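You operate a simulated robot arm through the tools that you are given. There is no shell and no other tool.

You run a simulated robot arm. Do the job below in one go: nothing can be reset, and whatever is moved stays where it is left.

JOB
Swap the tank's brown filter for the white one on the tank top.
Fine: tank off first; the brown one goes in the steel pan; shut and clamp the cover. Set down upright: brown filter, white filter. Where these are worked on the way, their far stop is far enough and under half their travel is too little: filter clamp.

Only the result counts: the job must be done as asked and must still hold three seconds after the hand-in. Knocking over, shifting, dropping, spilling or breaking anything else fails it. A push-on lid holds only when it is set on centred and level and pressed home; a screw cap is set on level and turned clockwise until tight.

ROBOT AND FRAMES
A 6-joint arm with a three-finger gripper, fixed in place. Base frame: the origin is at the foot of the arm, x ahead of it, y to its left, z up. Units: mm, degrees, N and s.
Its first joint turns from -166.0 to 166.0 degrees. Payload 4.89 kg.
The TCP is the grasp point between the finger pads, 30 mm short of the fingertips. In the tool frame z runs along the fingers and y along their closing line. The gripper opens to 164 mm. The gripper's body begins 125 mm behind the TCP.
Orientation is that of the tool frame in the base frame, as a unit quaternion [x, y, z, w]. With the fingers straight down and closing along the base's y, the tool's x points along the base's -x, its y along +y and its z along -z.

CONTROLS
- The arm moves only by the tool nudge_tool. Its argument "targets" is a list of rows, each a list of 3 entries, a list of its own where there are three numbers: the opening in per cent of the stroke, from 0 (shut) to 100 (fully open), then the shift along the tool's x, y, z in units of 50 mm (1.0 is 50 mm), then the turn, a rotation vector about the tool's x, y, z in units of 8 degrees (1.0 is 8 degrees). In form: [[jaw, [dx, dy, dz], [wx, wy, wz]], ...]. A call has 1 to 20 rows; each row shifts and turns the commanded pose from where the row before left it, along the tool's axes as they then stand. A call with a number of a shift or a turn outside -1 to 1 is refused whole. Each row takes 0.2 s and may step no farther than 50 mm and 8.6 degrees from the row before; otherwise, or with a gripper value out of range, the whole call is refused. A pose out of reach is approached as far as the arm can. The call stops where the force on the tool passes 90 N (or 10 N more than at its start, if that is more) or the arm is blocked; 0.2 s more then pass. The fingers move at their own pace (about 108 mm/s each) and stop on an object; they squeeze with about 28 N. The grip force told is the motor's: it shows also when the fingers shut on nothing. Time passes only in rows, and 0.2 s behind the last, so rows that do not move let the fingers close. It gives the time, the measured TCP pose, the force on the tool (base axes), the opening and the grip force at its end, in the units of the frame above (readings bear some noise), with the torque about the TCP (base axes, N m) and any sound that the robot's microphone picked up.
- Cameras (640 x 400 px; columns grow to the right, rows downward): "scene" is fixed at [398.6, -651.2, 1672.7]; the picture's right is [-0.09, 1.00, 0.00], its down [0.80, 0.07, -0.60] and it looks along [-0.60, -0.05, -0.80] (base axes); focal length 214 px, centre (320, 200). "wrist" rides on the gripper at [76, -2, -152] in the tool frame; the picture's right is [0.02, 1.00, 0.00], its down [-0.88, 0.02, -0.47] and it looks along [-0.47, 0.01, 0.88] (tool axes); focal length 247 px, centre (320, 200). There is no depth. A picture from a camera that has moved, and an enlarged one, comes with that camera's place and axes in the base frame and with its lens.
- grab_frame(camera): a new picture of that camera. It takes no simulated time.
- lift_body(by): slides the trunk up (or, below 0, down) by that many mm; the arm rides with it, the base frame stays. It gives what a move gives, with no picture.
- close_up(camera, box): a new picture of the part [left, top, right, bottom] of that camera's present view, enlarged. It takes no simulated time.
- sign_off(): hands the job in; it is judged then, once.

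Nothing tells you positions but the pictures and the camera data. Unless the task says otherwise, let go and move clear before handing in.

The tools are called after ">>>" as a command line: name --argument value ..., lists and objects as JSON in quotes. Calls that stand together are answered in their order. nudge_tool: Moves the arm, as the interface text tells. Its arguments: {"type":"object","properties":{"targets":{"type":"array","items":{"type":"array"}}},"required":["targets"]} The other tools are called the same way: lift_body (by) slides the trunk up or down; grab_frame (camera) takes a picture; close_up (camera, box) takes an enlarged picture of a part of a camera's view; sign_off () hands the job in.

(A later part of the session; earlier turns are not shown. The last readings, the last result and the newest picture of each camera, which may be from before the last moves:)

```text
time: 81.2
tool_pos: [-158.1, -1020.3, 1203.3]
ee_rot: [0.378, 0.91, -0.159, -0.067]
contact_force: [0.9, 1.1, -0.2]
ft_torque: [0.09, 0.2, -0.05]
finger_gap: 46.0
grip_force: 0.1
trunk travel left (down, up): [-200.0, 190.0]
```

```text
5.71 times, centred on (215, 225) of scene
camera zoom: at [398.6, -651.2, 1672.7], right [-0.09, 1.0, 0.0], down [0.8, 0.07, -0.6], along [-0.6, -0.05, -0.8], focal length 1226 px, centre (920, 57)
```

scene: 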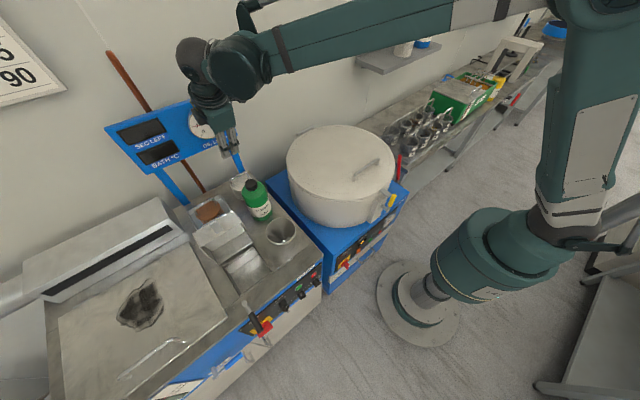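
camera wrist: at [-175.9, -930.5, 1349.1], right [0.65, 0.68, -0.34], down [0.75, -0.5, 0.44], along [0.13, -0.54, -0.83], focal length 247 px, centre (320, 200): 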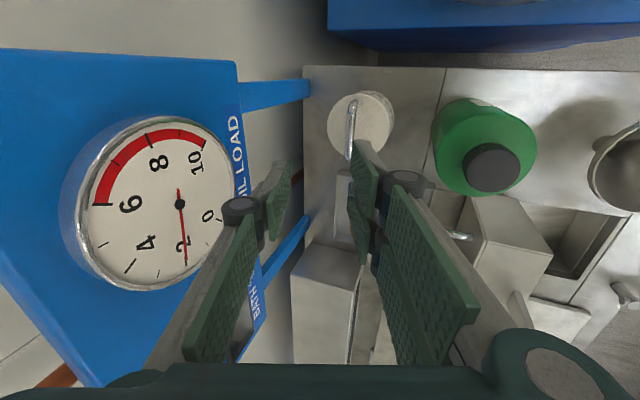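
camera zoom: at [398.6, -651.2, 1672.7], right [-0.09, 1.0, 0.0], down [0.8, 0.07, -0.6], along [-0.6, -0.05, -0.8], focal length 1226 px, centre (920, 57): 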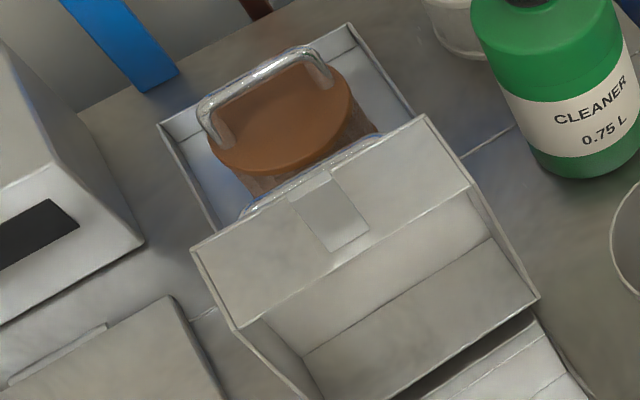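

The bar is at about (e1 606, e2 855, z 1029), and the gauge face is really at e2≈924, so clearance is comfortable. I'll descend to a hover just above it.

>>> nudge_tool --targets '[[28, [0.025, 0.131, 0.683], [0, 0, 0]], [28, [0.025, 0.131, 0.683], [0, 0, 0]], [28, [0.025, 0.131, 0.683], [0, 0, 0]], [28, [0, 0, 0], [0, 0, 0]]]'

>>> grab_frame --camera "wrist"

>>> close_up --camera "scene" --box '[190, 120, 310, 220]'

```text
time: 82.2
tool_pos: [-172.3, -1029.7, 1099.8]
ee_rot: [0.379, 0.909, -0.159, -0.067]
contact_force: [-0.4, -0.8, 0.4]
ft_torque: [0.03, 0.02, -0.01]
finger_gap: 45.7
grip_force: 0.1
trunk travel left (down, up): [-200.0, 190.0]
```

```text
taken
camera wrist: at [-191.5, -940.0, 1245.4], right [0.65, 0.68, -0.34], down [0.75, -0.5, 0.44], along [0.13, -0.54, -0.83], focal length 247 px, centre (320, 200)
```

wrist: 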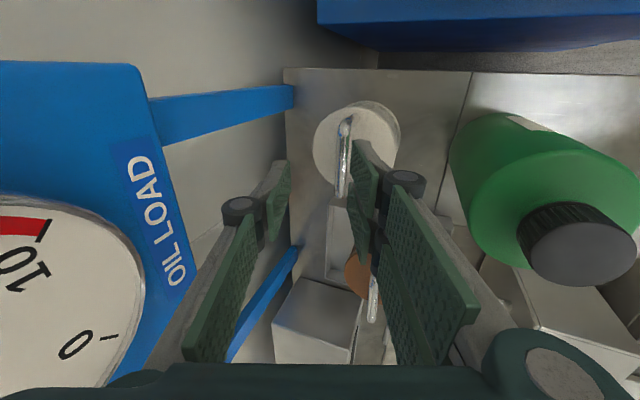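

```text
4.00 times, centred on (250, 170) of scene
camera zoom: at [398.6, -651.2, 1672.7], right [-0.09, 1.0, 0.0], down [0.8, 0.07, -0.6], along [-0.6, -0.05, -0.8], focal length 858 px, centre (600, 320)
```

zoom: 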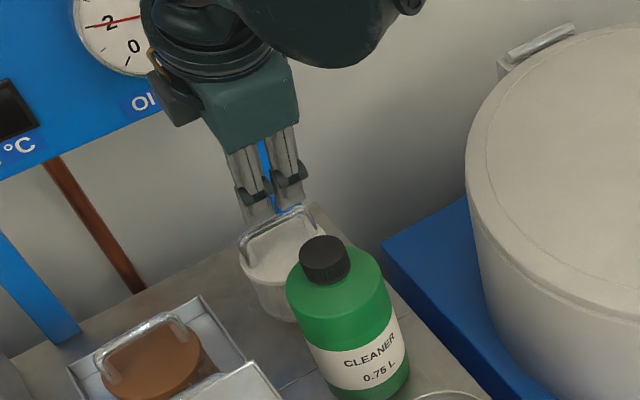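

Aligned. I'll lower the last 57 mm straight down, watching the bottle clearance.

>>> nudge_tool --targets '[[28, [0.02, 0.13, 0.357], [0, 0, 0]], [28, [0.02, 0.13, 0.357], [0, 0, 0]], [28, [0, 0.13, 0.357], [0, 0, 0]], [28, [0, 0, 0], [0, 0, 0]]]'

>>> grab_frame --camera "wrist"

>>> close_up --camera "scene" --box '[190, 120, 310, 220]'

```text
time: 83.2
tool_pos: [-174.8, -1027.5, 1043.7]
ee_rot: [0.378, 0.909, -0.16, -0.067]
contact_force: [0.7, -0.1, 0.3]
ft_torque: [0.04, 0.03, 0.02]
finger_gap: 45.8
grip_force: 0.0
trunk travel left (down, up): [-200.0, 190.0]
```

```text
taken
camera wrist: at [-192.2, -937.8, 1188.2], right [0.65, 0.68, -0.34], down [0.75, -0.5, 0.44], along [0.13, -0.54, -0.83], focal length 247 px, centre (320, 200)
```

wrist: 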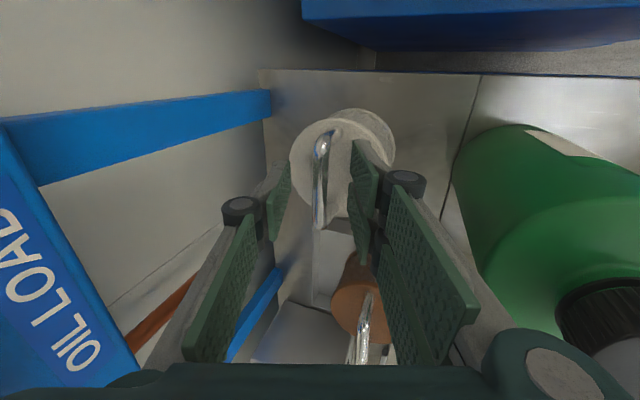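

```text
4.00 times, centred on (250, 170) of scene
camera zoom: at [398.6, -651.2, 1672.7], right [-0.09, 1.0, 0.0], down [0.8, 0.07, -0.6], along [-0.6, -0.05, -0.8], focal length 858 px, centre (600, 320)
```

zoom: 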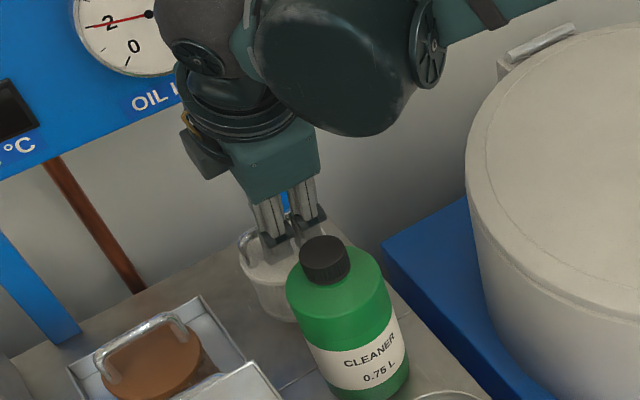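

The bar is centred between the pads, with clearance to the bottle. I'll close on it.

>>> nudge_tool --targets '[[0, [0, 0, 0], [0, 0, 0]], [0, [0, 0, 0], [0, 0, 0]], [0, [0, 0, 0], [0, 0, 0]], [0, [0, 0, 0], [0, 0, 0]]]'

>>> grab_frame --camera "wrist"

```text
time: 84.2
tool_pos: [-173.9, -1026.9, 1043.0]
ee_rot: [0.378, 0.909, -0.16, -0.067]
contact_force: [1.3, 0.4, 0.3]
ft_torque: [0.16, -0.14, 0.06]
finger_gap: 13.4
grip_force: 27.9
trunk travel left (down, up): [-200.0, 190.0]
```

```text
taken
camera wrist: at [-192.1, -937.5, 1188.7], right [0.65, 0.68, -0.34], down [0.75, -0.5, 0.44], along [0.13, -0.54, -0.83], focal length 247 px, centre (320, 200)
```

wrist: 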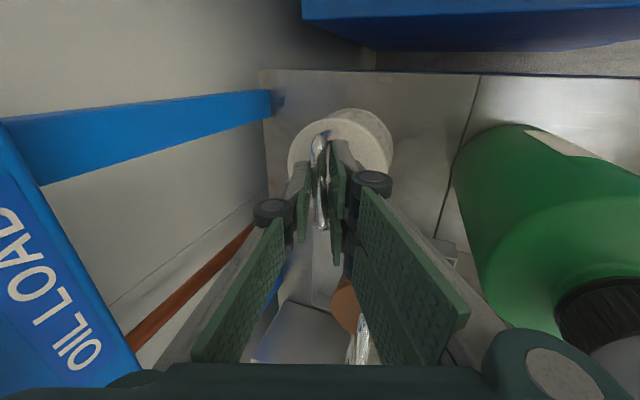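

Gripped. I'll lift slowly a little and check it hangs well.

>>> nudge_tool --targets '[[0, [0, -0.0342, -0.094], [0, 0, 0]], [0, [0, -0.0855, -0.235], [0, 0, 0]], [0, [0, -0.0855, -0.235], [0, 0, 0]]]'

>>> close_up --camera "wrist" --box '[240, 80, 420, 240]'

>>> close_up --camera "scene" --box '[190, 120, 310, 220]'

```text
time: 85.0
tool_pos: [-174.3, -1026.9, 1073.8]
ee_rot: [0.378, 0.909, -0.161, -0.068]
contact_force: [0.0, -0.5, -1.3]
ft_torque: [0.0, 0.0, 0.02]
finger_gap: 12.9
grip_force: 27.8
trunk travel left (down, up): [-200.0, 190.0]
```

```text
2.50 times, centred on (330, 160) of wrist
camera zoom: at [-192.3, -937.5, 1219.3], right [0.65, 0.68, -0.34], down [0.75, -0.5, 0.44], along [0.13, -0.54, -0.83], focal length 617 px, centre (295, 300)
```

zoom: 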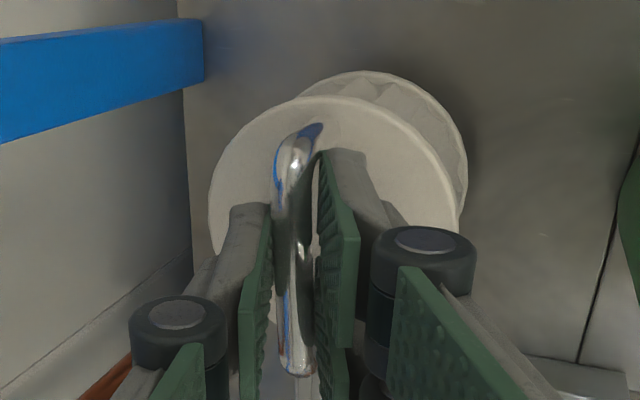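

```text
4.00 times, centred on (250, 170) of scene
camera zoom: at [398.6, -651.2, 1672.7], right [-0.09, 1.0, 0.0], down [0.8, 0.07, -0.6], along [-0.6, -0.05, -0.8], focal length 858 px, centre (600, 320)
```

zoom: 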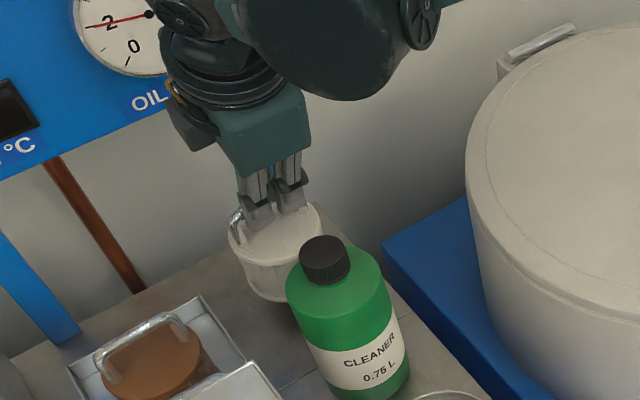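

It hangs well. I'll raise it, then move diagonally away from the bottle and the gauge toward the open middle, gaining height.

>>> nudge_tool --targets '[[0, [0, -0.273, -0.752], [0, 0, 0]], [0, [0, -0.273, -0.752], [0, 0, 0]], [0, [0, -0.273, -0.752], [0, 0, 0]], [0, [-0.57, 0.192, -0.496], [0, 0, 0]], [0, [-0.57, 0.192, -0.496], [0, 0, 0]], [0, [-0.57, 0.192, -0.496], [0, 0, 0]], [0, [-0.57, 0.192, -0.496], [0, 0, 0]]]'

>>> grab_frame --camera "wrist"

>>> grab_frame --camera "scene"

```text
time: 86.6
tool_pos: [-44.9, -1058.8, 1277.3]
ee_rot: [0.378, 0.909, -0.16, -0.068]
contact_force: [-1.7, 0.2, -1.6]
ft_torque: [0.04, -0.14, 0.02]
finger_gap: 12.6
grip_force: 27.7
trunk travel left (down, up): [-200.0, 190.0]
```

```text
taken
camera wrist: at [-63.0, -969.4, 1421.2], right [0.65, 0.68, -0.34], down [0.75, -0.5, 0.44], along [0.13, -0.54, -0.83], focal length 247 px, centre (320, 200)
```

wrist: 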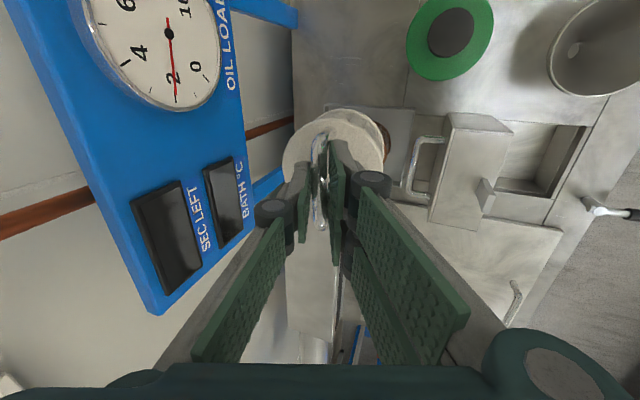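

```text
taken
```

scene: 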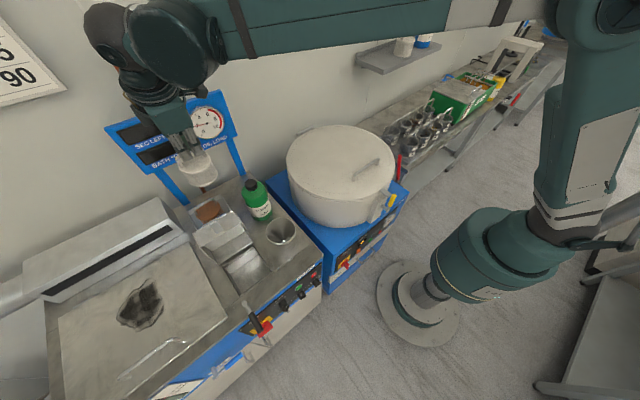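

Clear. I'll carry the white filter over the open cover to a point above the sump.

>>> nudge_tool --targets '[[0, [-0.177, 0.777, -0.283], [0, 0, 0]], [0, [-0.177, 0.777, -0.283], [0, 0, 0]], [0, [-0.177, 0.777, -0.283], [0, 0, 0]], [0, [-0.177, 0.777, -0.283], [0, 0, 0]], [0, [-0.177, 0.777, -0.283], [0, 0, 0]], [0, [-0.177, 0.777, -0.283], [0, 0, 0]], [0, [0, 0, 0], [0, 0, 0]]]'

>>> grab_frame --camera "wrist"

>>> close_up --camera "scene" --box '[170, 190, 310, 300]'

```text
time: 88.2
tool_pos: [170.1, -921.0, 1273.6]
ee_rot: [0.378, 0.91, -0.159, -0.068]
contact_force: [0.5, 0.8, -0.4]
ft_torque: [-0.06, 0.07, -0.01]
finger_gap: 12.1
grip_force: 28.0
trunk travel left (down, up): [-200.0, 190.0]
```

```text
taken
camera wrist: at [152.4, -831.0, 1418.9], right [0.65, 0.68, -0.34], down [0.75, -0.5, 0.44], along [0.13, -0.54, -0.83], focal length 247 px, centre (320, 200)
```

wrist: 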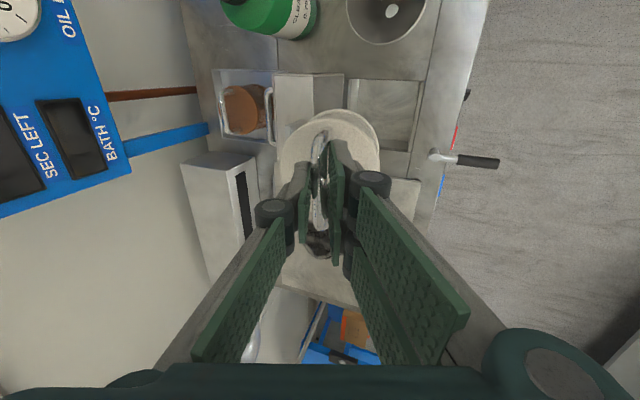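

```text
3.64 times, centred on (240, 245) of scene
camera zoom: at [398.6, -651.2, 1672.7], right [-0.09, 1.0, 0.0], down [0.8, 0.07, -0.6], along [-0.6, -0.05, -0.8], focal length 780 px, centre (611, 36)
```

zoom: 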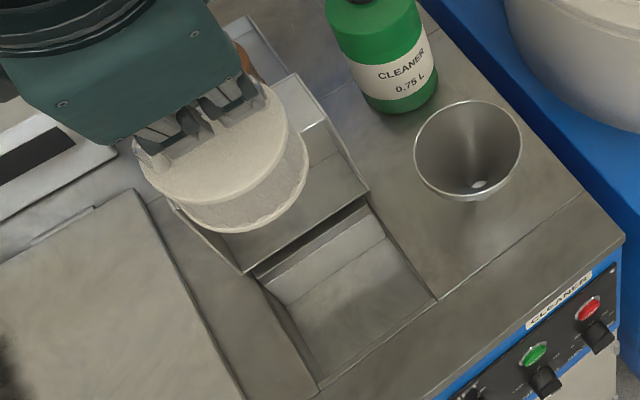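

I'll check the sump outline and the filter's attitude before lowering.

>>> close_up --camera "wrist" --box '[200, 60, 440, 240]'

```text
2.22 times, centred on (320, 150) of wrist
camera zoom: at [152.4, -831.0, 1418.9], right [0.65, 0.68, -0.34], down [0.75, -0.5, 0.44], along [0.13, -0.54, -0.83], focal length 549 px, centre (320, 311)
```

zoom: 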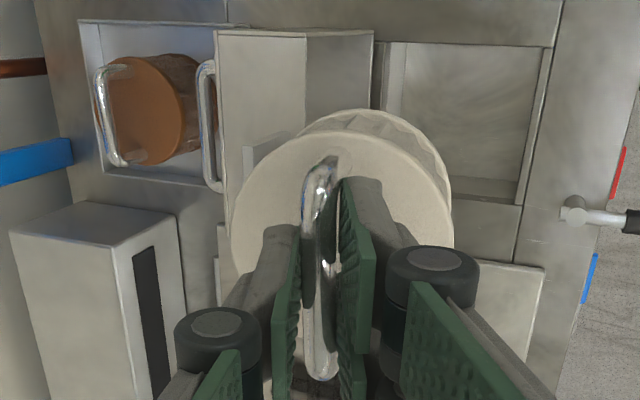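

The filter leans about 8° because it turned slightly in the grip. I'll reduce the hand's tilt by about 7.5° so the filter comes upright.

>>> nudge_tool --targets '[[0, [0, 0, 0], [-0.45, 0, 0]], [0, [0, 0, 0], [-0.47, 0, 0]], [0, [0, 0, 0], [0, 0, 0]]]'

>>> close_up --camera "wrist" --box '[200, 60, 440, 240]'

>>> close_up --camera "scene" --box '[170, 190, 310, 300]'

```text
time: 89.0
tool_pos: [168.8, -922.2, 1273.7]
ee_rot: [0.381, 0.918, -0.101, -0.043]
contact_force: [0.2, 0.4, -2.4]
ft_torque: [0.05, 0.0, 0.0]
finger_gap: 11.6
grip_force: 28.2
trunk travel left (down, up): [-200.0, 190.0]
```

```text
2.22 times, centred on (320, 150) of wrist
camera zoom: at [137.8, -845.1, 1424.1], right [0.68, 0.7, -0.22], down [0.71, -0.54, 0.46], along [0.2, -0.46, -0.86], focal length 549 px, centre (320, 311)
```

zoom: 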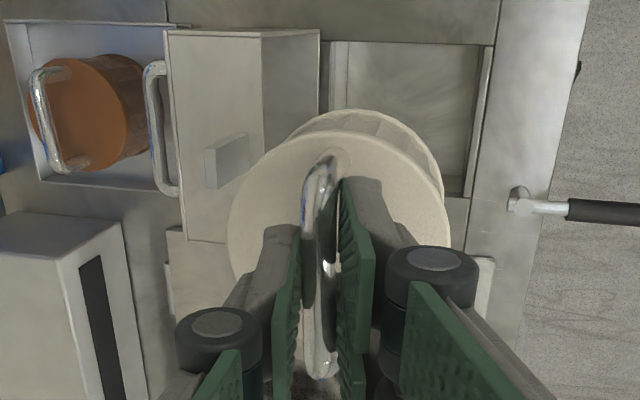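

```text
3.64 times, centred on (240, 245) of scene
camera zoom: at [398.6, -651.2, 1672.7], right [-0.09, 1.0, 0.0], down [0.8, 0.07, -0.6], along [-0.6, -0.05, -0.8], focal length 780 px, centre (611, 36)
```

zoom: 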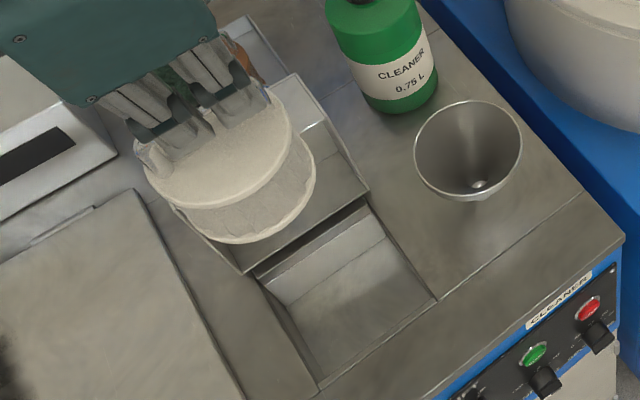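

The filter hangs nearly plumb now. I'll lower to just above the sump opening.

>>> nudge_tool --targets '[[0, [0, 0.155, 0.695], [0, 0, 0]], [0, [0, 0.155, 0.695], [0, 0, 0]], [0, [0, 0.155, 0.695], [0, 0, 0]], [0, [0, 0.155, 0.695], [0, 0, 0]], [0, [0, 0.155, 0.695], [0, 0, 0]], [0, [0, 0.155, 0.695], [0, 0, 0]], [0, [0, 0, 0], [0, 0, 0]]]'

>>> grab_frame --camera "wrist"

>>> close_up --camera "scene" --box '[190, 210, 310, 310]'

```text
time: 90.6
tool_pos: [170.0, -921.8, 1059.5]
ee_rot: [0.382, 0.917, -0.102, -0.042]
contact_force: [-0.9, -0.1, -1.8]
ft_torque: [0.07, 0.02, 0.0]
finger_gap: 11.5
grip_force: 27.7
trunk travel left (down, up): [-200.0, 190.0]
```

```text
taken
camera wrist: at [139.0, -844.9, 1209.2], right [0.68, 0.7, -0.22], down [0.71, -0.54, 0.46], along [0.2, -0.46, -0.86], focal length 247 px, centre (320, 200)
```

wrist: 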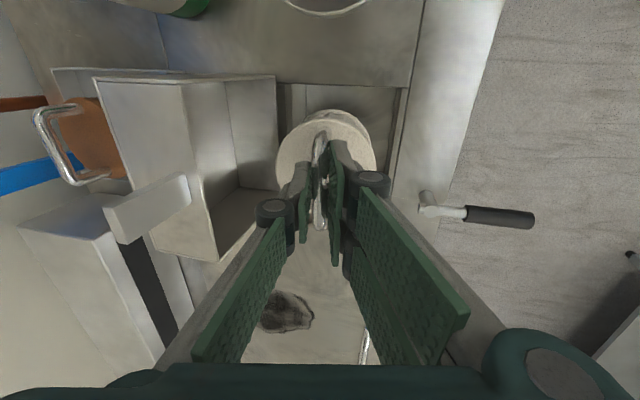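

```text
4.00 times, centred on (250, 260) of scene
camera zoom: at [398.6, -651.2, 1672.7], right [-0.09, 1.0, 0.0], down [0.8, 0.07, -0.6], along [-0.6, -0.05, -0.8], focal length 858 px, centre (600, -40)
```

zoom: 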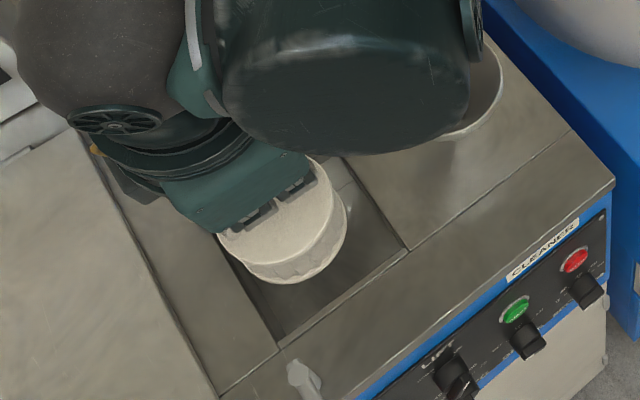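

The filter is centred over the opening with over 10 mm of clearance all round. I'll lower it into the sump, stopping above the floor.

>>> nudge_tool --targets '[[0, [0, 0.062, 0.277], [0, 0, 0]], [0, [0, 0.093, 0.415], [0, 0, 0]], [0, [0, 0.093, 0.415], [0, 0, 0]], [0, [0, 0.093, 0.415], [0, 0, 0]]]'

>>> grab_frame --camera "wrist"

>>> close_up --camera "scene" --box '[190, 210, 310, 310]'

```text
time: 91.6
tool_pos: [168.0, -922.8, 981.4]
ee_rot: [0.382, 0.918, -0.102, -0.043]
contact_force: [-0.1, 0.7, -2.2]
ft_torque: [0.01, -0.01, 0.03]
finger_gap: 11.5
grip_force: 27.6
trunk travel left (down, up): [-200.0, 190.0]
```

```text
taken
camera wrist: at [136.8, -844.8, 1131.8], right [0.68, 0.7, -0.22], down [0.71, -0.54, 0.46], along [0.2, -0.46, -0.86], focal length 247 px, centre (320, 200)
```

wrist: 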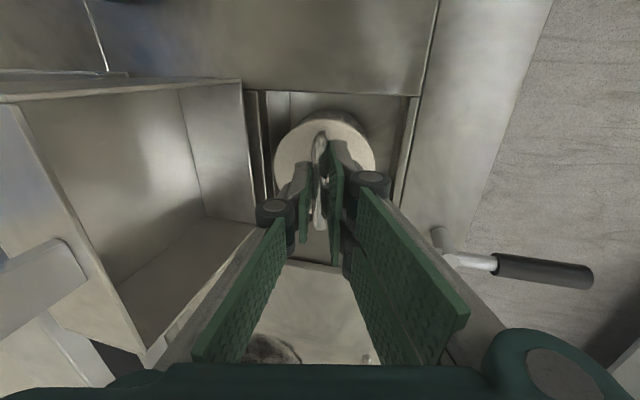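

```text
4.00 times, centred on (250, 260) of scene
camera zoom: at [398.6, -651.2, 1672.7], right [-0.09, 1.0, 0.0], down [0.8, 0.07, -0.6], along [-0.6, -0.05, -0.8], focal length 858 px, centre (600, -40)
```

zoom: 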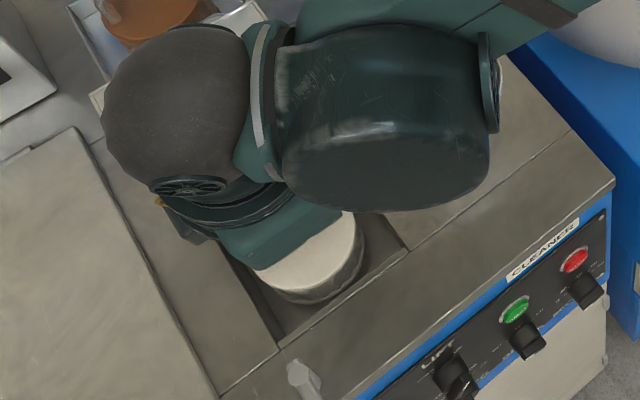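

It is entering the sump cleanly. I'll continue in small steps until the floor takes it.

>>> nudge_tool --targets '[[0, [0, 0.0174, 0.078], [0, 0, 0]], [0, [0, 0.0174, 0.078], [0, 0, 0]], [0, [0, 0.0174, 0.078], [0, 0, 0]]]'

>>> nudge_tool --targets '[[0, [0, 0.011, 0.049], [0, 0, 0]]]'

```text
time: 92.4
tool_pos: [169.2, -922.3, 970.0]
ee_rot: [0.382, 0.918, -0.102, -0.044]
contact_force: [0.4, 0.0, -1.9]
ft_torque: [-0.01, -0.02, 0.0]
finger_gap: 11.1
grip_force: 27.7
trunk travel left (down, up): [-200.0, 190.0]
```

```text
time: 92.8
tool_pos: [170.3, -921.5, 965.9]
ee_rot: [0.382, 0.917, -0.102, -0.043]
contact_force: [0.9, 0.0, -1.8]
ft_torque: [0.03, -0.03, -0.04]
finger_gap: 11.3
grip_force: 28.0
trunk travel left (down, up): [-200.0, 190.0]
```

>>> nudge_tool --targets '[[0, [0, 0.009, 0.039], [0, 0, 0]]]'

```text
time: 93.2
tool_pos: [168.5, -920.8, 965.1]
ee_rot: [0.382, 0.918, -0.101, -0.043]
contact_force: [0.0, -0.5, -1.4]
ft_torque: [0.03, 0.02, 0.01]
finger_gap: 11.2
grip_force: 28.2
trunk travel left (down, up): [-200.0, 190.0]
```

>>> nudge_tool --targets '[[0, [0, 0.009, 0.039], [0, 0, 0]]]'

```text
time: 93.6
tool_pos: [168.9, -921.1, 964.9]
ee_rot: [0.381, 0.918, -0.102, -0.042]
contact_force: [0.9, -4.2, 18.1]
ft_torque: [-0.15, -0.28, -0.03]
finger_gap: 11.5
grip_force: 27.7
trunk travel left (down, up): [-200.0, 190.0]
```

It has touched the floor with 18 N. I'll ease off 1 mm and open the jaws.

>>> nudge_tool --targets '[[0, [0, -0.004, -0.02], [0, 0, 0]], [12, [0, 0, 0], [0, 0, 0]], [30, [0, 0, 0], [0, 0, 0]], [30, [0, 0, 0], [0, 0, 0]]]'

>>> close_up --camera "wrist" --box '[220, 80, 420, 240]'

>>> close_up --camera "scene" --box '[190, 210, 310, 310]'

```text
time: 94.6
tool_pos: [169.1, -922.3, 964.6]
ee_rot: [0.382, 0.918, -0.103, -0.043]
contact_force: [-0.9, 0.3, 0.4]
ft_torque: [-0.02, 0.0, 0.01]
finger_gap: 49.1
grip_force: 0.0
trunk travel left (down, up): [-200.0, 190.0]
```

```text
2.50 times, centred on (320, 160) of wrist
camera zoom: at [137.4, -844.7, 1114.4], right [0.68, 0.7, -0.22], down [0.71, -0.54, 0.46], along [0.2, -0.46, -0.86], focal length 617 px, centre (320, 300)
```

zoom: 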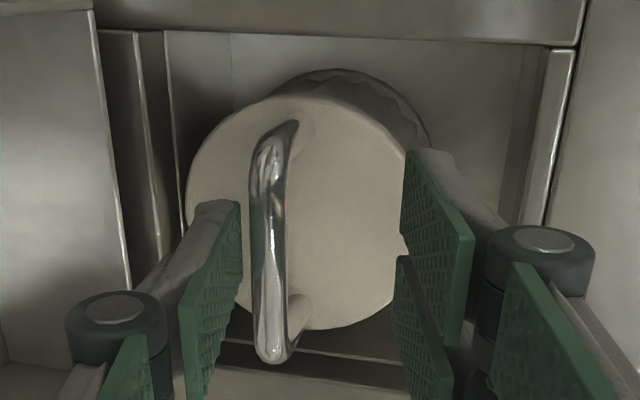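

```text
4.00 times, centred on (250, 260) of scene
camera zoom: at [398.6, -651.2, 1672.7], right [-0.09, 1.0, 0.0], down [0.8, 0.07, -0.6], along [-0.6, -0.05, -0.8], focal length 858 px, centre (600, -40)
```

zoom: 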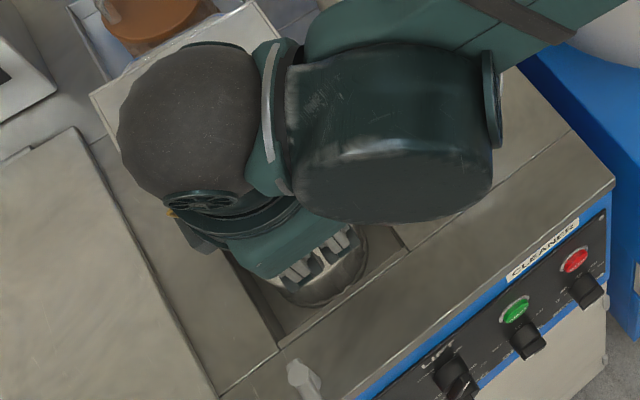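

The jaws are open and the filter stands on the floor, though it was dragged about 15 mm toward the rear wall. I'll withdraw a little along the tool axis and check that it stays.

>>> nudge_tool --targets '[[30, [0, 0, -0.1], [0, 0, 0]], [30, [0, 0, -0.2], [0, 0, 0]]]'

>>> close_up --camera "wrist" --box '[220, 80, 420, 240]'

```text
time: 95.2
tool_pos: [172.2, -918.7, 979.3]
ee_rot: [0.382, 0.918, -0.101, -0.043]
contact_force: [0.0, -0.4, -0.3]
ft_torque: [0.06, 0.04, -0.01]
finger_gap: 49.3
grip_force: 0.1
trunk travel left (down, up): [-200.0, 190.0]
```

```text
2.50 times, centred on (320, 160) of wrist
camera zoom: at [139.8, -842.4, 1129.4], right [0.68, 0.7, -0.22], down [0.71, -0.54, 0.46], along [0.2, -0.46, -0.86], focal length 617 px, centre (320, 300)
```

zoom: 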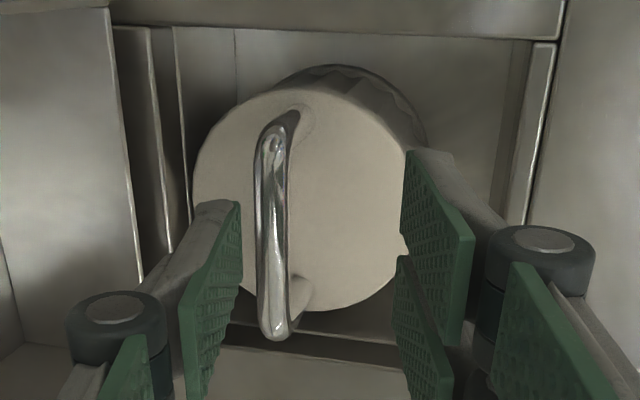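

The white filter is free and upright but sits against the rear wall, about 15 mm off centre. I'd rather re-centre it: I'll take the bar again, lift a few millimetres, shift forward and set it down, opening under a light downward load so it isn't dragged.

>>> nudge_tool --targets '[[30, [0, 0, 0], [0.42, 0, 0]], [30, [0, -0.13, 0.1], [0, 0, 0]], [30, [0, -0.133, 0.346], [0, 0, 0]], [30, [0, 0, 0], [0, 0, 0]]]'

>>> grab_frame --camera "wrist"

>>> close_up --camera "scene" --box '[160, 190, 310, 310]'

```text
time: 96.2
tool_pos: [157.9, -932.4, 959.7]
ee_rot: [0.38, 0.914, -0.128, -0.055]
contact_force: [-0.3, 0.1, -0.6]
ft_torque: [-0.02, 0.0, -0.02]
finger_gap: 49.2
grip_force: 0.1
trunk travel left (down, up): [-200.0, 190.0]
```

```text
taken
camera wrist: at [132.8, -849.6, 1108.8], right [0.67, 0.69, -0.28], down [0.73, -0.52, 0.45], along [0.17, -0.5, -0.85], focal length 247 px, centre (320, 200)
```

wrist: 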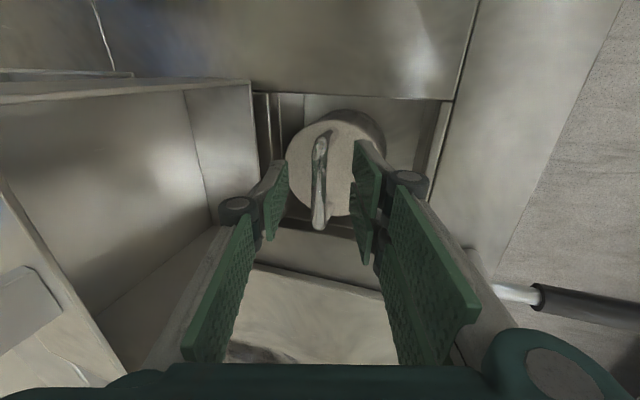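

```text
3.33 times, centred on (235, 250) of scene
camera zoom: at [398.6, -651.2, 1672.7], right [-0.09, 1.0, 0.0], down [0.8, 0.07, -0.6], along [-0.6, -0.05, -0.8], focal length 715 px, centre (603, 33)
```

zoom: 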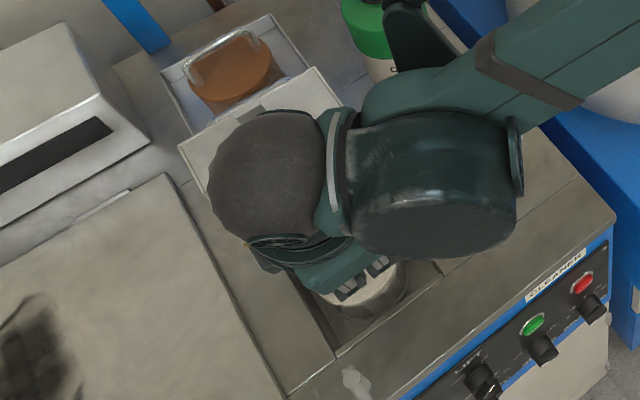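

The bar is in the middle of the jaws. I'll close, lift about 6 mm, and check the attitude.

>>> nudge_tool --targets '[[0, [0, 0, 0], [0, 0, 0]], [0, [0, 0, 0], [0, 0, 0]], [0, [0, 0, 0], [0, 0, 0]], [0, [0, 0, 0], [0, 0, 0]], [0, [0, -0.033, -0.115], [0, 0, 0]]]'

>>> close_up --camera "wrist" --box '[220, 80, 420, 240]'

```text
time: 97.4
tool_pos: [159.6, -933.3, 967.1]
ee_rot: [0.38, 0.914, -0.128, -0.054]
contact_force: [-0.4, -0.8, -1.4]
ft_torque: [0.05, 0.02, -0.04]
finger_gap: 12.3
grip_force: 28.0
trunk travel left (down, up): [-200.0, 190.0]
```

```text
2.50 times, centred on (320, 160) of wrist
camera zoom: at [132.9, -850.0, 1115.0], right [0.67, 0.69, -0.28], down [0.73, -0.52, 0.45], along [0.17, -0.5, -0.85], focal length 617 px, centre (320, 300)
```

zoom: 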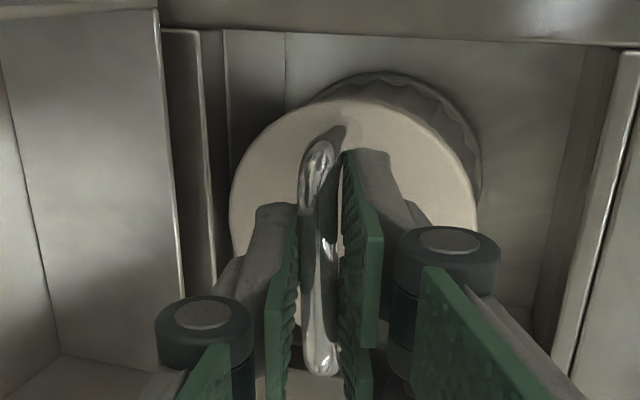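

It hangs upright. I'll shift 14 mm forward, then set it down in small steps.

>>> nudge_tool --targets '[[0, [0, 0.1345, -0.0385], [0, 0, 0]], [0, [0, 0.1345, -0.0385], [0, 0, 0]], [0, [0, 0, 0], [0, 0, 0]], [0, [0, 0.0166, 0.058], [0, 0, 0]]]'

>>> nudge_tool --targets '[[0, [0, 0.011, 0.038], [0, 0, 0]]]'

```text
time: 98.4
tool_pos: [168.3, -922.8, 964.8]
ee_rot: [0.38, 0.914, -0.129, -0.054]
contact_force: [0.0, 0.7, -1.5]
ft_torque: [-0.02, -0.02, 0.03]
finger_gap: 12.5
grip_force: 28.2
trunk travel left (down, up): [-200.0, 190.0]
```

```text
time: 98.8
tool_pos: [167.8, -923.2, 961.6]
ee_rot: [0.381, 0.914, -0.129, -0.054]
contact_force: [0.6, -1.0, 4.3]
ft_torque: [0.05, -0.2, -0.03]
finger_gap: 12.4
grip_force: 27.2
trunk travel left (down, up): [-200.0, 190.0]
```

Contact. I'll add a light preload and open in small increments.

>>> nudge_tool --targets '[[0, [0, 0.008, 0.029], [0, 0, 0]]]'

>>> nudge_tool --targets '[[9, [0, 0, 0], [0, 0, 0]], [10, [0, 0, 0], [0, 0, 0]], [10, [0, 0.006, 0.02], [0, 0, 0]]]'

>>> close_up --camera "wrist" --box '[220, 80, 420, 240]'

```text
time: 99.2
tool_pos: [166.4, -923.0, 962.1]
ee_rot: [0.38, 0.914, -0.129, -0.053]
contact_force: [-3.1, -6.9, 24.6]
ft_torque: [-0.29, -0.19, -0.11]
finger_gap: 12.2
grip_force: 27.7
trunk travel left (down, up): [-200.0, 190.0]
```

```text
time: 100.0
tool_pos: [167.6, -922.0, 959.8]
ee_rot: [0.381, 0.914, -0.129, -0.054]
contact_force: [-0.2, -0.1, 0.3]
ft_torque: [-0.03, -0.04, 0.06]
finger_gap: 16.2
grip_force: 0.1
trunk travel left (down, up): [-200.0, 190.0]
```

```text
2.50 times, centred on (320, 160) of wrist
camera zoom: at [142.5, -839.6, 1107.5], right [0.67, 0.69, -0.28], down [0.73, -0.52, 0.45], along [0.17, -0.5, -0.85], focal length 617 px, centre (320, 300)
```

zoom: 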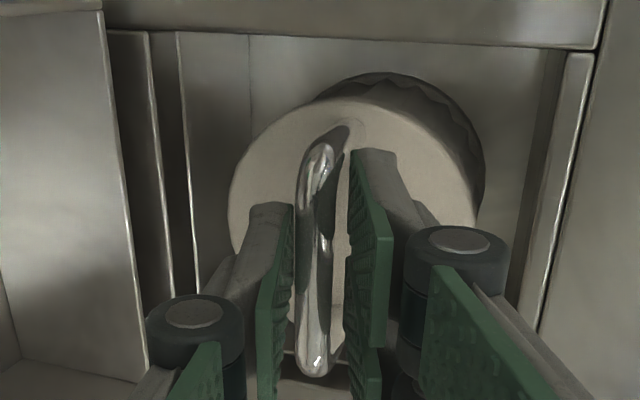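

The grip is released with the bar still centred. I'll open further in steps and watch for drag.

>>> nudge_tool --targets '[[13, [0, 0, 0], [0, 0, 0]], [16, [0, 0, 0], [0, 0, 0]]]'

>>> close_up --camera "wrist" --box '[220, 80, 420, 240]'

```text
time: 100.6
tool_pos: [168.7, -922.3, 960.6]
ee_rot: [0.38, 0.914, -0.129, -0.054]
contact_force: [-0.7, -0.5, 0.1]
ft_torque: [0.02, 0.0, 0.01]
finger_gap: 26.4
grip_force: 0.0
trunk travel left (down, up): [-200.0, 190.0]
```

```text
2.50 times, centred on (320, 160) of wrist
camera zoom: at [142.5, -839.7, 1107.5], right [0.67, 0.69, -0.28], down [0.73, -0.52, 0.45], along [0.17, -0.5, -0.85], focal length 617 px, centre (320, 300)
```

zoom: 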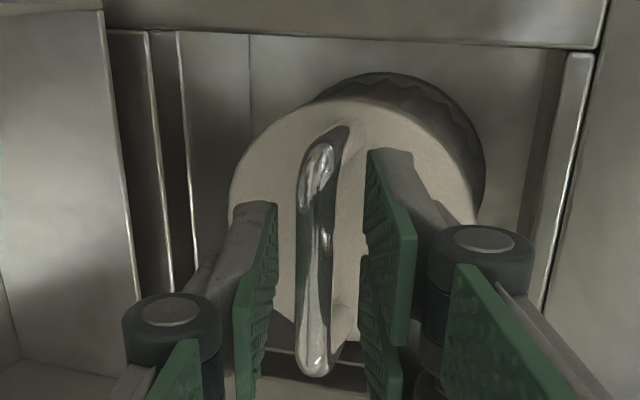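

No drag: the filter stays centred. I'll open wider and withdraw along the tool axis.

>>> nudge_tool --targets '[[30, [0, 0, 0], [0, 0, 0]], [30, [0, 0, 0], [0, 0, 0]], [30, [0, 0, -0.2], [0, 0, 0]], [30, [0, 0, -0.6], [0, 0, 0]], [30, [0, 0, -0.8], [0, 0, 0]], [30, [0, 0, -0.9], [0, 0, 0]], [30, [0, 0, -0.9], [0, 0, 0]], [30, [0, 0, -0.9], [0, 0, 0]]]'

>>> grab_frame --camera "wrist"

>>> close_up --camera "scene" --box '[160, 190, 310, 310]'

```text
time: 102.4
tool_pos: [209.6, -881.0, 1166.9]
ee_rot: [0.381, 0.914, -0.129, -0.054]
contact_force: [-0.9, -1.2, -0.9]
ft_torque: [0.09, 0.0, -0.04]
finger_gap: 49.2
grip_force: 0.0
trunk travel left (down, up): [-200.0, 190.0]
```

```text
taken
camera wrist: at [185.0, -797.6, 1314.9], right [0.67, 0.69, -0.28], down [0.73, -0.52, 0.45], along [0.17, -0.5, -0.85], focal length 247 px, centre (320, 200)
```

wrist: 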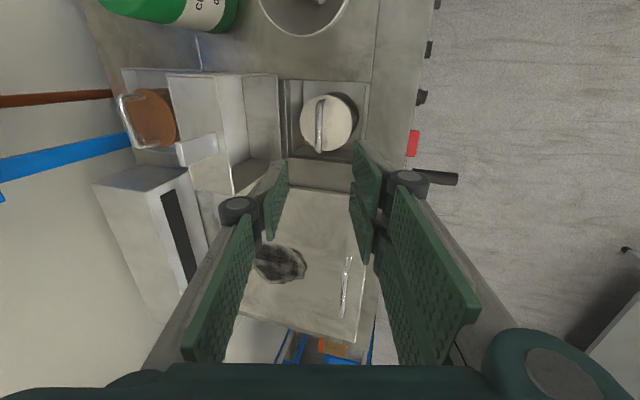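

```text
3.33 times, centred on (235, 250) of scene
camera zoom: at [398.6, -651.2, 1672.7], right [-0.09, 1.0, 0.0], down [0.8, 0.07, -0.6], along [-0.6, -0.05, -0.8], focal length 715 px, centre (603, 33)
```

zoom: 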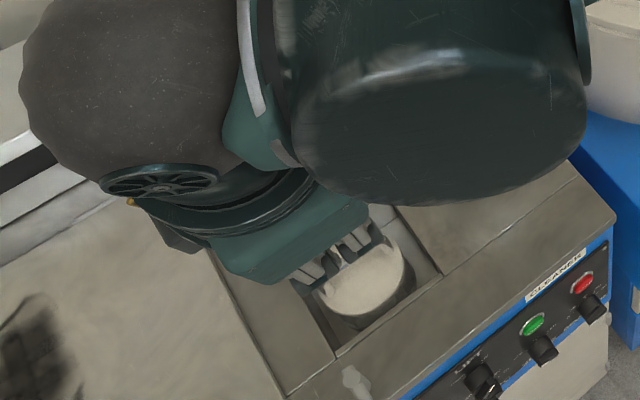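

Both filters stand upright: brown in the pan, white in the sump. Next I'll return to vertical and go above the open cover's handle to close it.

>>> nudge_tool --targets '[[18, [0, -0.174, -0.606], [0, 0, 0]], [18, [0, -0.174, -0.606], [0, 0, 0]], [18, [0, 0, 0], [-1, 0, 0]], [18, [0, 0, 0], [-1, 0, 0]], [18, [0, -0.817, 0], [0, 0, 0]], [18, [0, -0.817, 0], [0, 0, 0]], [18, [0, -0.817, 0], [0, 0, 0]], [18, [0, -0.817, 0], [0, 0, 0]], [18, [0, -0.817, 0], [0, 0, 0]], [18, [0, -0.817, 0], [0, 0, 0]], [18, [0, 0, 0], [0, 0, 0]]]'

>>> grab_frame --camera "wrist"

>>> grab_frame --camera "scene"

```text
time: 104.8
tool_pos: [34.3, -1054.5, 1228.1]
ee_rot: [0.385, 0.923, 0.0, -0.001]
contact_force: [-1.1, -0.3, -1.4]
ft_torque: [0.17, -0.07, -0.01]
finger_gap: 29.5
grip_force: 0.1
trunk travel left (down, up): [-200.0, 190.0]
```

```text
taken
camera wrist: at [-20.0, -1001.4, 1381.3], right [0.69, 0.72, 0.0], down [0.63, -0.61, 0.47], along [0.34, -0.33, -0.88], focal length 247 px, centre (320, 200)
```

wrist: 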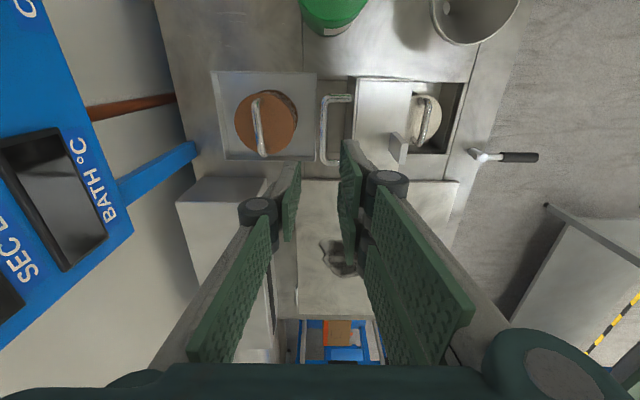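

```text
taken
```

scene: 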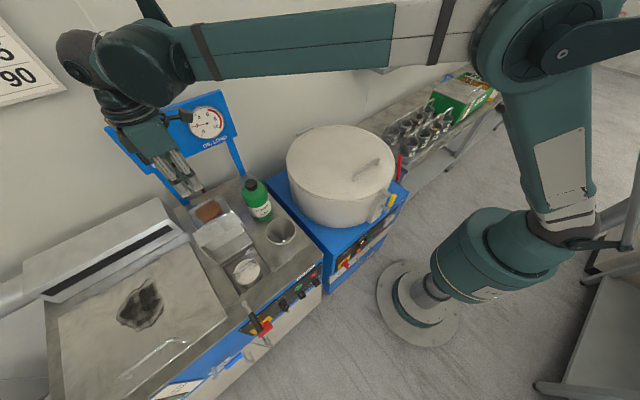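

The handle bar is at e2≈717. I'll descend beside it and check the fit.

>>> nudge_tool --targets '[[18, [0, 0.08, 0.85], [0, 0, 0]], [18, [0, 0, 0.85], [0, 0, 0]], [18, [0, 0, 0.85], [0, 0, 0]], [18, [0, 0, 0], [0, 0, 0]]]'

>>> close_up --camera "wrist" --box '[200, 60, 440, 240]'

```text
time: 105.8
tool_pos: [40.3, -1051.8, 1099.7]
ee_rot: [0.384, 0.923, 0.0, -0.001]
contact_force: [0.0, 0.3, -1.0]
ft_torque: [0.09, 0.02, -0.02]
finger_gap: 29.4
grip_force: 0.0
trunk travel left (down, up): [-200.0, 190.0]
```

```text
2.22 times, centred on (320, 150) of wrist
camera zoom: at [-16.2, -998.1, 1253.5], right [0.69, 0.72, 0.0], down [0.64, -0.61, 0.47], along [0.34, -0.33, -0.88], focal length 549 px, centre (320, 311)
```

zoom: 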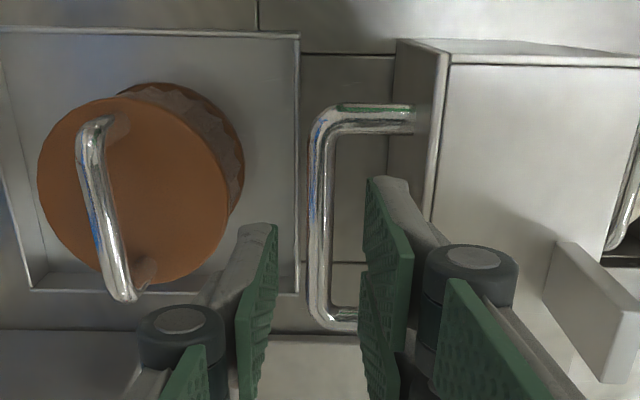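

I'll shift 4 mm rearward, matching the earlier release pose, then descend and close.

>>> nudge_tool --targets '[[18, [0, -0.085, 0], [0, 0, 0]], [18, [0, 0, 0.55], [0, 0, 0]], [18, [0, 0, 0.53], [0, 0, 0]], [18, [0, 0, 0], [0, 0, 0]]]'

>>> close_up --camera "wrist" --box '[200, 60, 440, 240]'

```text
time: 106.8
tool_pos: [35.9, -1054.2, 1046.6]
ee_rot: [0.385, 0.923, 0.0, 0.0]
contact_force: [-0.6, 0.1, -0.4]
ft_torque: [0.05, 0.03, -0.04]
finger_gap: 29.7
grip_force: 0.2
trunk travel left (down, up): [-200.0, 190.0]
```

```text
2.22 times, centred on (320, 150) of wrist
camera zoom: at [-19.1, -1001.0, 1200.4], right [0.69, 0.72, 0.0], down [0.64, -0.61, 0.47], along [0.34, -0.33, -0.88], focal length 549 px, centre (320, 311)
```

zoom: 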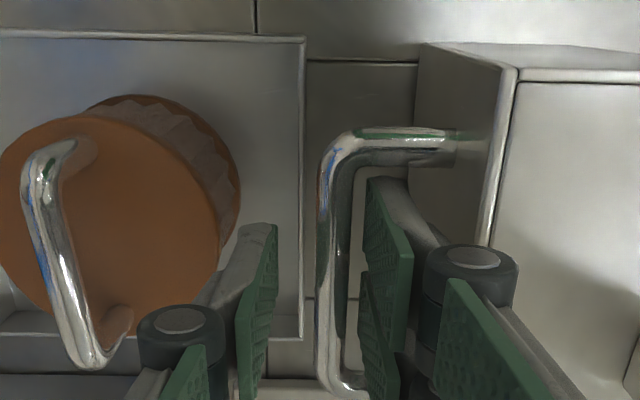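

The bar is between the fingers. I'll close on it.

>>> nudge_tool --targets '[[0, [0, 0, 0], [0, 0, 0]], [0, [0, 0, 0], [0, 0, 0]], [0, [0, 0, 0], [0, 0, 0]]]'

```text
time: 107.6
tool_pos: [39.0, -1050.8, 1047.4]
ee_rot: [0.383, 0.924, 0.001, 0.0]
contact_force: [28.0, 60.9, -31.7]
ft_torque: [1.24, -0.45, 0.26]
finger_gap: 11.6
grip_force: 44.6
trunk travel left (down, up): [-200.0, 190.0]
```

The bar sits slightly forward of the jaw centre. I'll shift the hand forward to relieve it and begin the closing arc.

>>> nudge_tool --targets '[[0, [0, 0.12, 0], [0, 0, 0]]]'

```text
time: 108.0
tool_pos: [39.5, -1051.5, 1047.1]
ee_rot: [0.385, 0.923, -0.002, 0.0]
contact_force: [11.5, 7.4, -16.1]
ft_torque: [0.58, 0.36, 0.46]
finger_gap: 11.4
grip_force: 45.2
trunk travel left (down, up): [-200.0, 190.0]
```

Loads are small. I'll start swinging the cover over along the arc about the hinge at (e2 618, z 924).

>>> nudge_tool --targets '[[0, [0, 0.194, -0.162], [0, 0, 0]], [0, [0, 0.208, -0.146], [0, 0, 0]]]'

```text
time: 108.6
tool_pos: [54.0, -1036.5, 1064.3]
ee_rot: [0.384, 0.923, -0.001, -0.001]
contact_force: [3.3, -30.1, 24.5]
ft_torque: [-0.81, -0.33, 0.57]
finger_gap: 11.6
grip_force: 45.0
trunk travel left (down, up): [-200.0, 190.0]
```

>>> nudge_tool --targets '[[0, [-0.03, 0.19, -0.17], [0, 0, 0]], [0, [0, 0.23, -0.106], [0, 0, 0]]]'

```text
time: 109.2
tool_pos: [69.5, -1020.3, 1077.9]
ee_rot: [0.384, 0.923, 0.002, -0.001]
contact_force: [-4.1, 6.4, -1.7]
ft_torque: [0.5, 0.01, 0.39]
finger_gap: 11.0
grip_force: 44.5
trunk travel left (down, up): [-200.0, 190.0]
```

Loads are near zero. Continuing.

>>> nudge_tool --targets '[[0, [0, 0.238, -0.088], [0, 0, 0]], [0, [0, 0.246, -0.064], [0, 0, 0]], [0, [0, 0.25, -0.046], [0, 0, 0]]]'

>>> close_up --camera "scene" --box '[170, 190, 310, 300]'

```text
time: 110.0
tool_pos: [96.1, -994.4, 1087.2]
ee_rot: [0.384, 0.923, 0.0, -0.001]
contact_force: [-12.8, 11.2, 2.3]
ft_torque: [0.5, 0.39, 0.37]
finger_gap: 11.3
grip_force: 45.4
trunk travel left (down, up): [-200.0, 190.0]
```

```text
3.64 times, centred on (240, 245) of scene
camera zoom: at [398.6, -651.2, 1672.7], right [-0.09, 1.0, 0.0], down [0.8, 0.07, -0.6], along [-0.6, -0.05, -0.8], focal length 780 px, centre (611, 36)
```

zoom: 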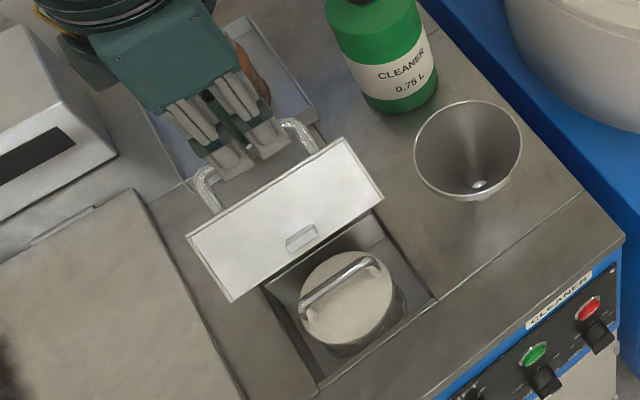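

The cover is closing smoothly. I'll continue over the top.

>>> nudge_tool --targets '[[0, [0, 0.254, -0.022], [0, 0, 0]], [0, [0, 0.254, 0], [0, 0, 0]], [0, [0, 0.252, 0.022], [0, 0, 0]]]'

>>> nudge_tool --targets '[[0, [0, 0.25, 0.046], [0, 0, 0]], [0, [0, 0.246, 0.064], [0, 0, 0]]]'

```text
time: 110.8
tool_pos: [125.1, -968.4, 1087.4]
ee_rot: [0.385, 0.923, 0.0, 0.0]
contact_force: [-12.1, 9.5, 1.1]
ft_torque: [0.25, 0.3, 0.35]
finger_gap: 11.4
grip_force: 44.3
trunk travel left (down, up): [-200.0, 190.0]
```

```text
time: 111.4
tool_pos: [141.1, -951.6, 1082.3]
ee_rot: [0.383, 0.924, -0.001, 0.0]
contact_force: [-6.0, 5.0, 1.3]
ft_torque: [0.04, 0.07, 0.33]
finger_gap: 11.2
grip_force: 45.2
trunk travel left (down, up): [-200.0, 190.0]
```

>>> nudge_tool --targets '[[0, [0, 0.238, 0.088], [0, 0, 0]], [0, [0, 0.23, 0.106], [0, 0, 0]], [0, [0, 0.22, 0.128], [0, 0, 0]]]'

>>> close_up --camera "scene" --box '[170, 200, 310, 310]'

```text
time: 112.2
tool_pos: [165.9, -927.1, 1065.0]
ee_rot: [0.384, 0.923, 0.0, -0.001]
contact_force: [-6.7, 3.8, -1.1]
ft_torque: [0.19, 0.46, 0.31]
finger_gap: 11.4
grip_force: 44.9
trunk travel left (down, up): [-200.0, 190.0]
```

```text
3.64 times, centred on (240, 255) of scene
camera zoom: at [398.6, -651.2, 1672.7], right [-0.09, 1.0, 0.0], down [0.8, 0.07, -0.6], along [-0.6, -0.05, -0.8], focal length 780 px, centre (611, 0)
```

zoom: 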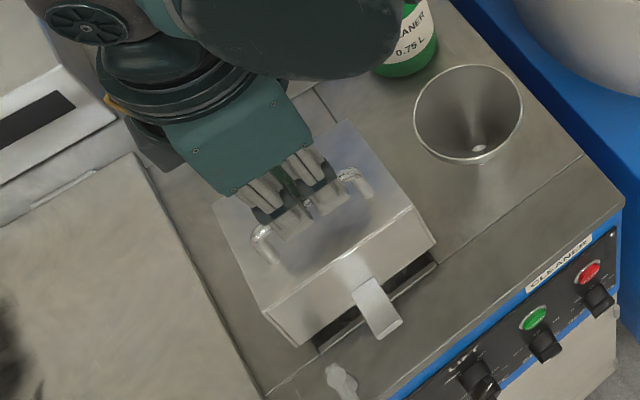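

Nearly shut. I'll follow the last part of the arc.

>>> nudge_tool --targets '[[0, [0, 0.208, 0.146], [0, 0, 0]], [0, [0, 0.194, 0.162], [0, 0, 0]]]'

>>> nudge_tool --targets '[[0, [0, 0.16, 0.16], [0, 0, 0]]]'

>>> close_up --camera "scene" --box '[170, 200, 310, 310]'

```text
time: 112.8
tool_pos: [180.3, -913.3, 1050.4]
ee_rot: [0.384, 0.923, 0.0, -0.001]
contact_force: [-6.8, 4.1, -3.0]
ft_torque: [0.16, 0.43, 0.35]
finger_gap: 11.0
grip_force: 45.0
trunk travel left (down, up): [-200.0, 190.0]
```

```text
time: 113.2
tool_pos: [185.6, -907.1, 1040.8]
ee_rot: [0.383, 0.924, 0.0, 0.0]
contact_force: [-4.5, 0.6, 0.3]
ft_torque: [0.29, 0.4, 0.32]
finger_gap: 11.4
grip_force: 44.7
trunk travel left (down, up): [-200.0, 190.0]
```

```text
3.64 times, centred on (240, 255) of scene
camera zoom: at [398.6, -651.2, 1672.7], right [-0.09, 1.0, 0.0], down [0.8, 0.07, -0.6], along [-0.6, -0.05, -0.8], focal length 780 px, centre (611, 0)
```

zoom: 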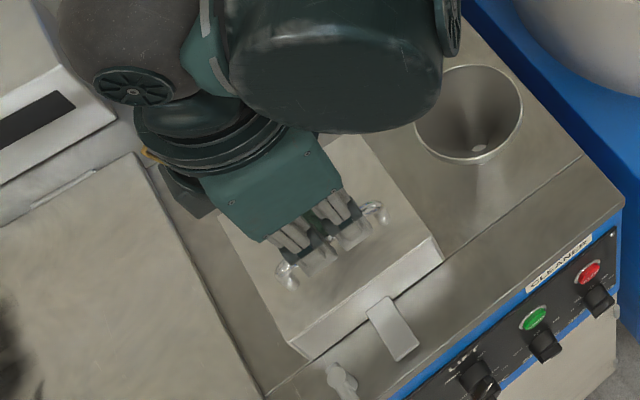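

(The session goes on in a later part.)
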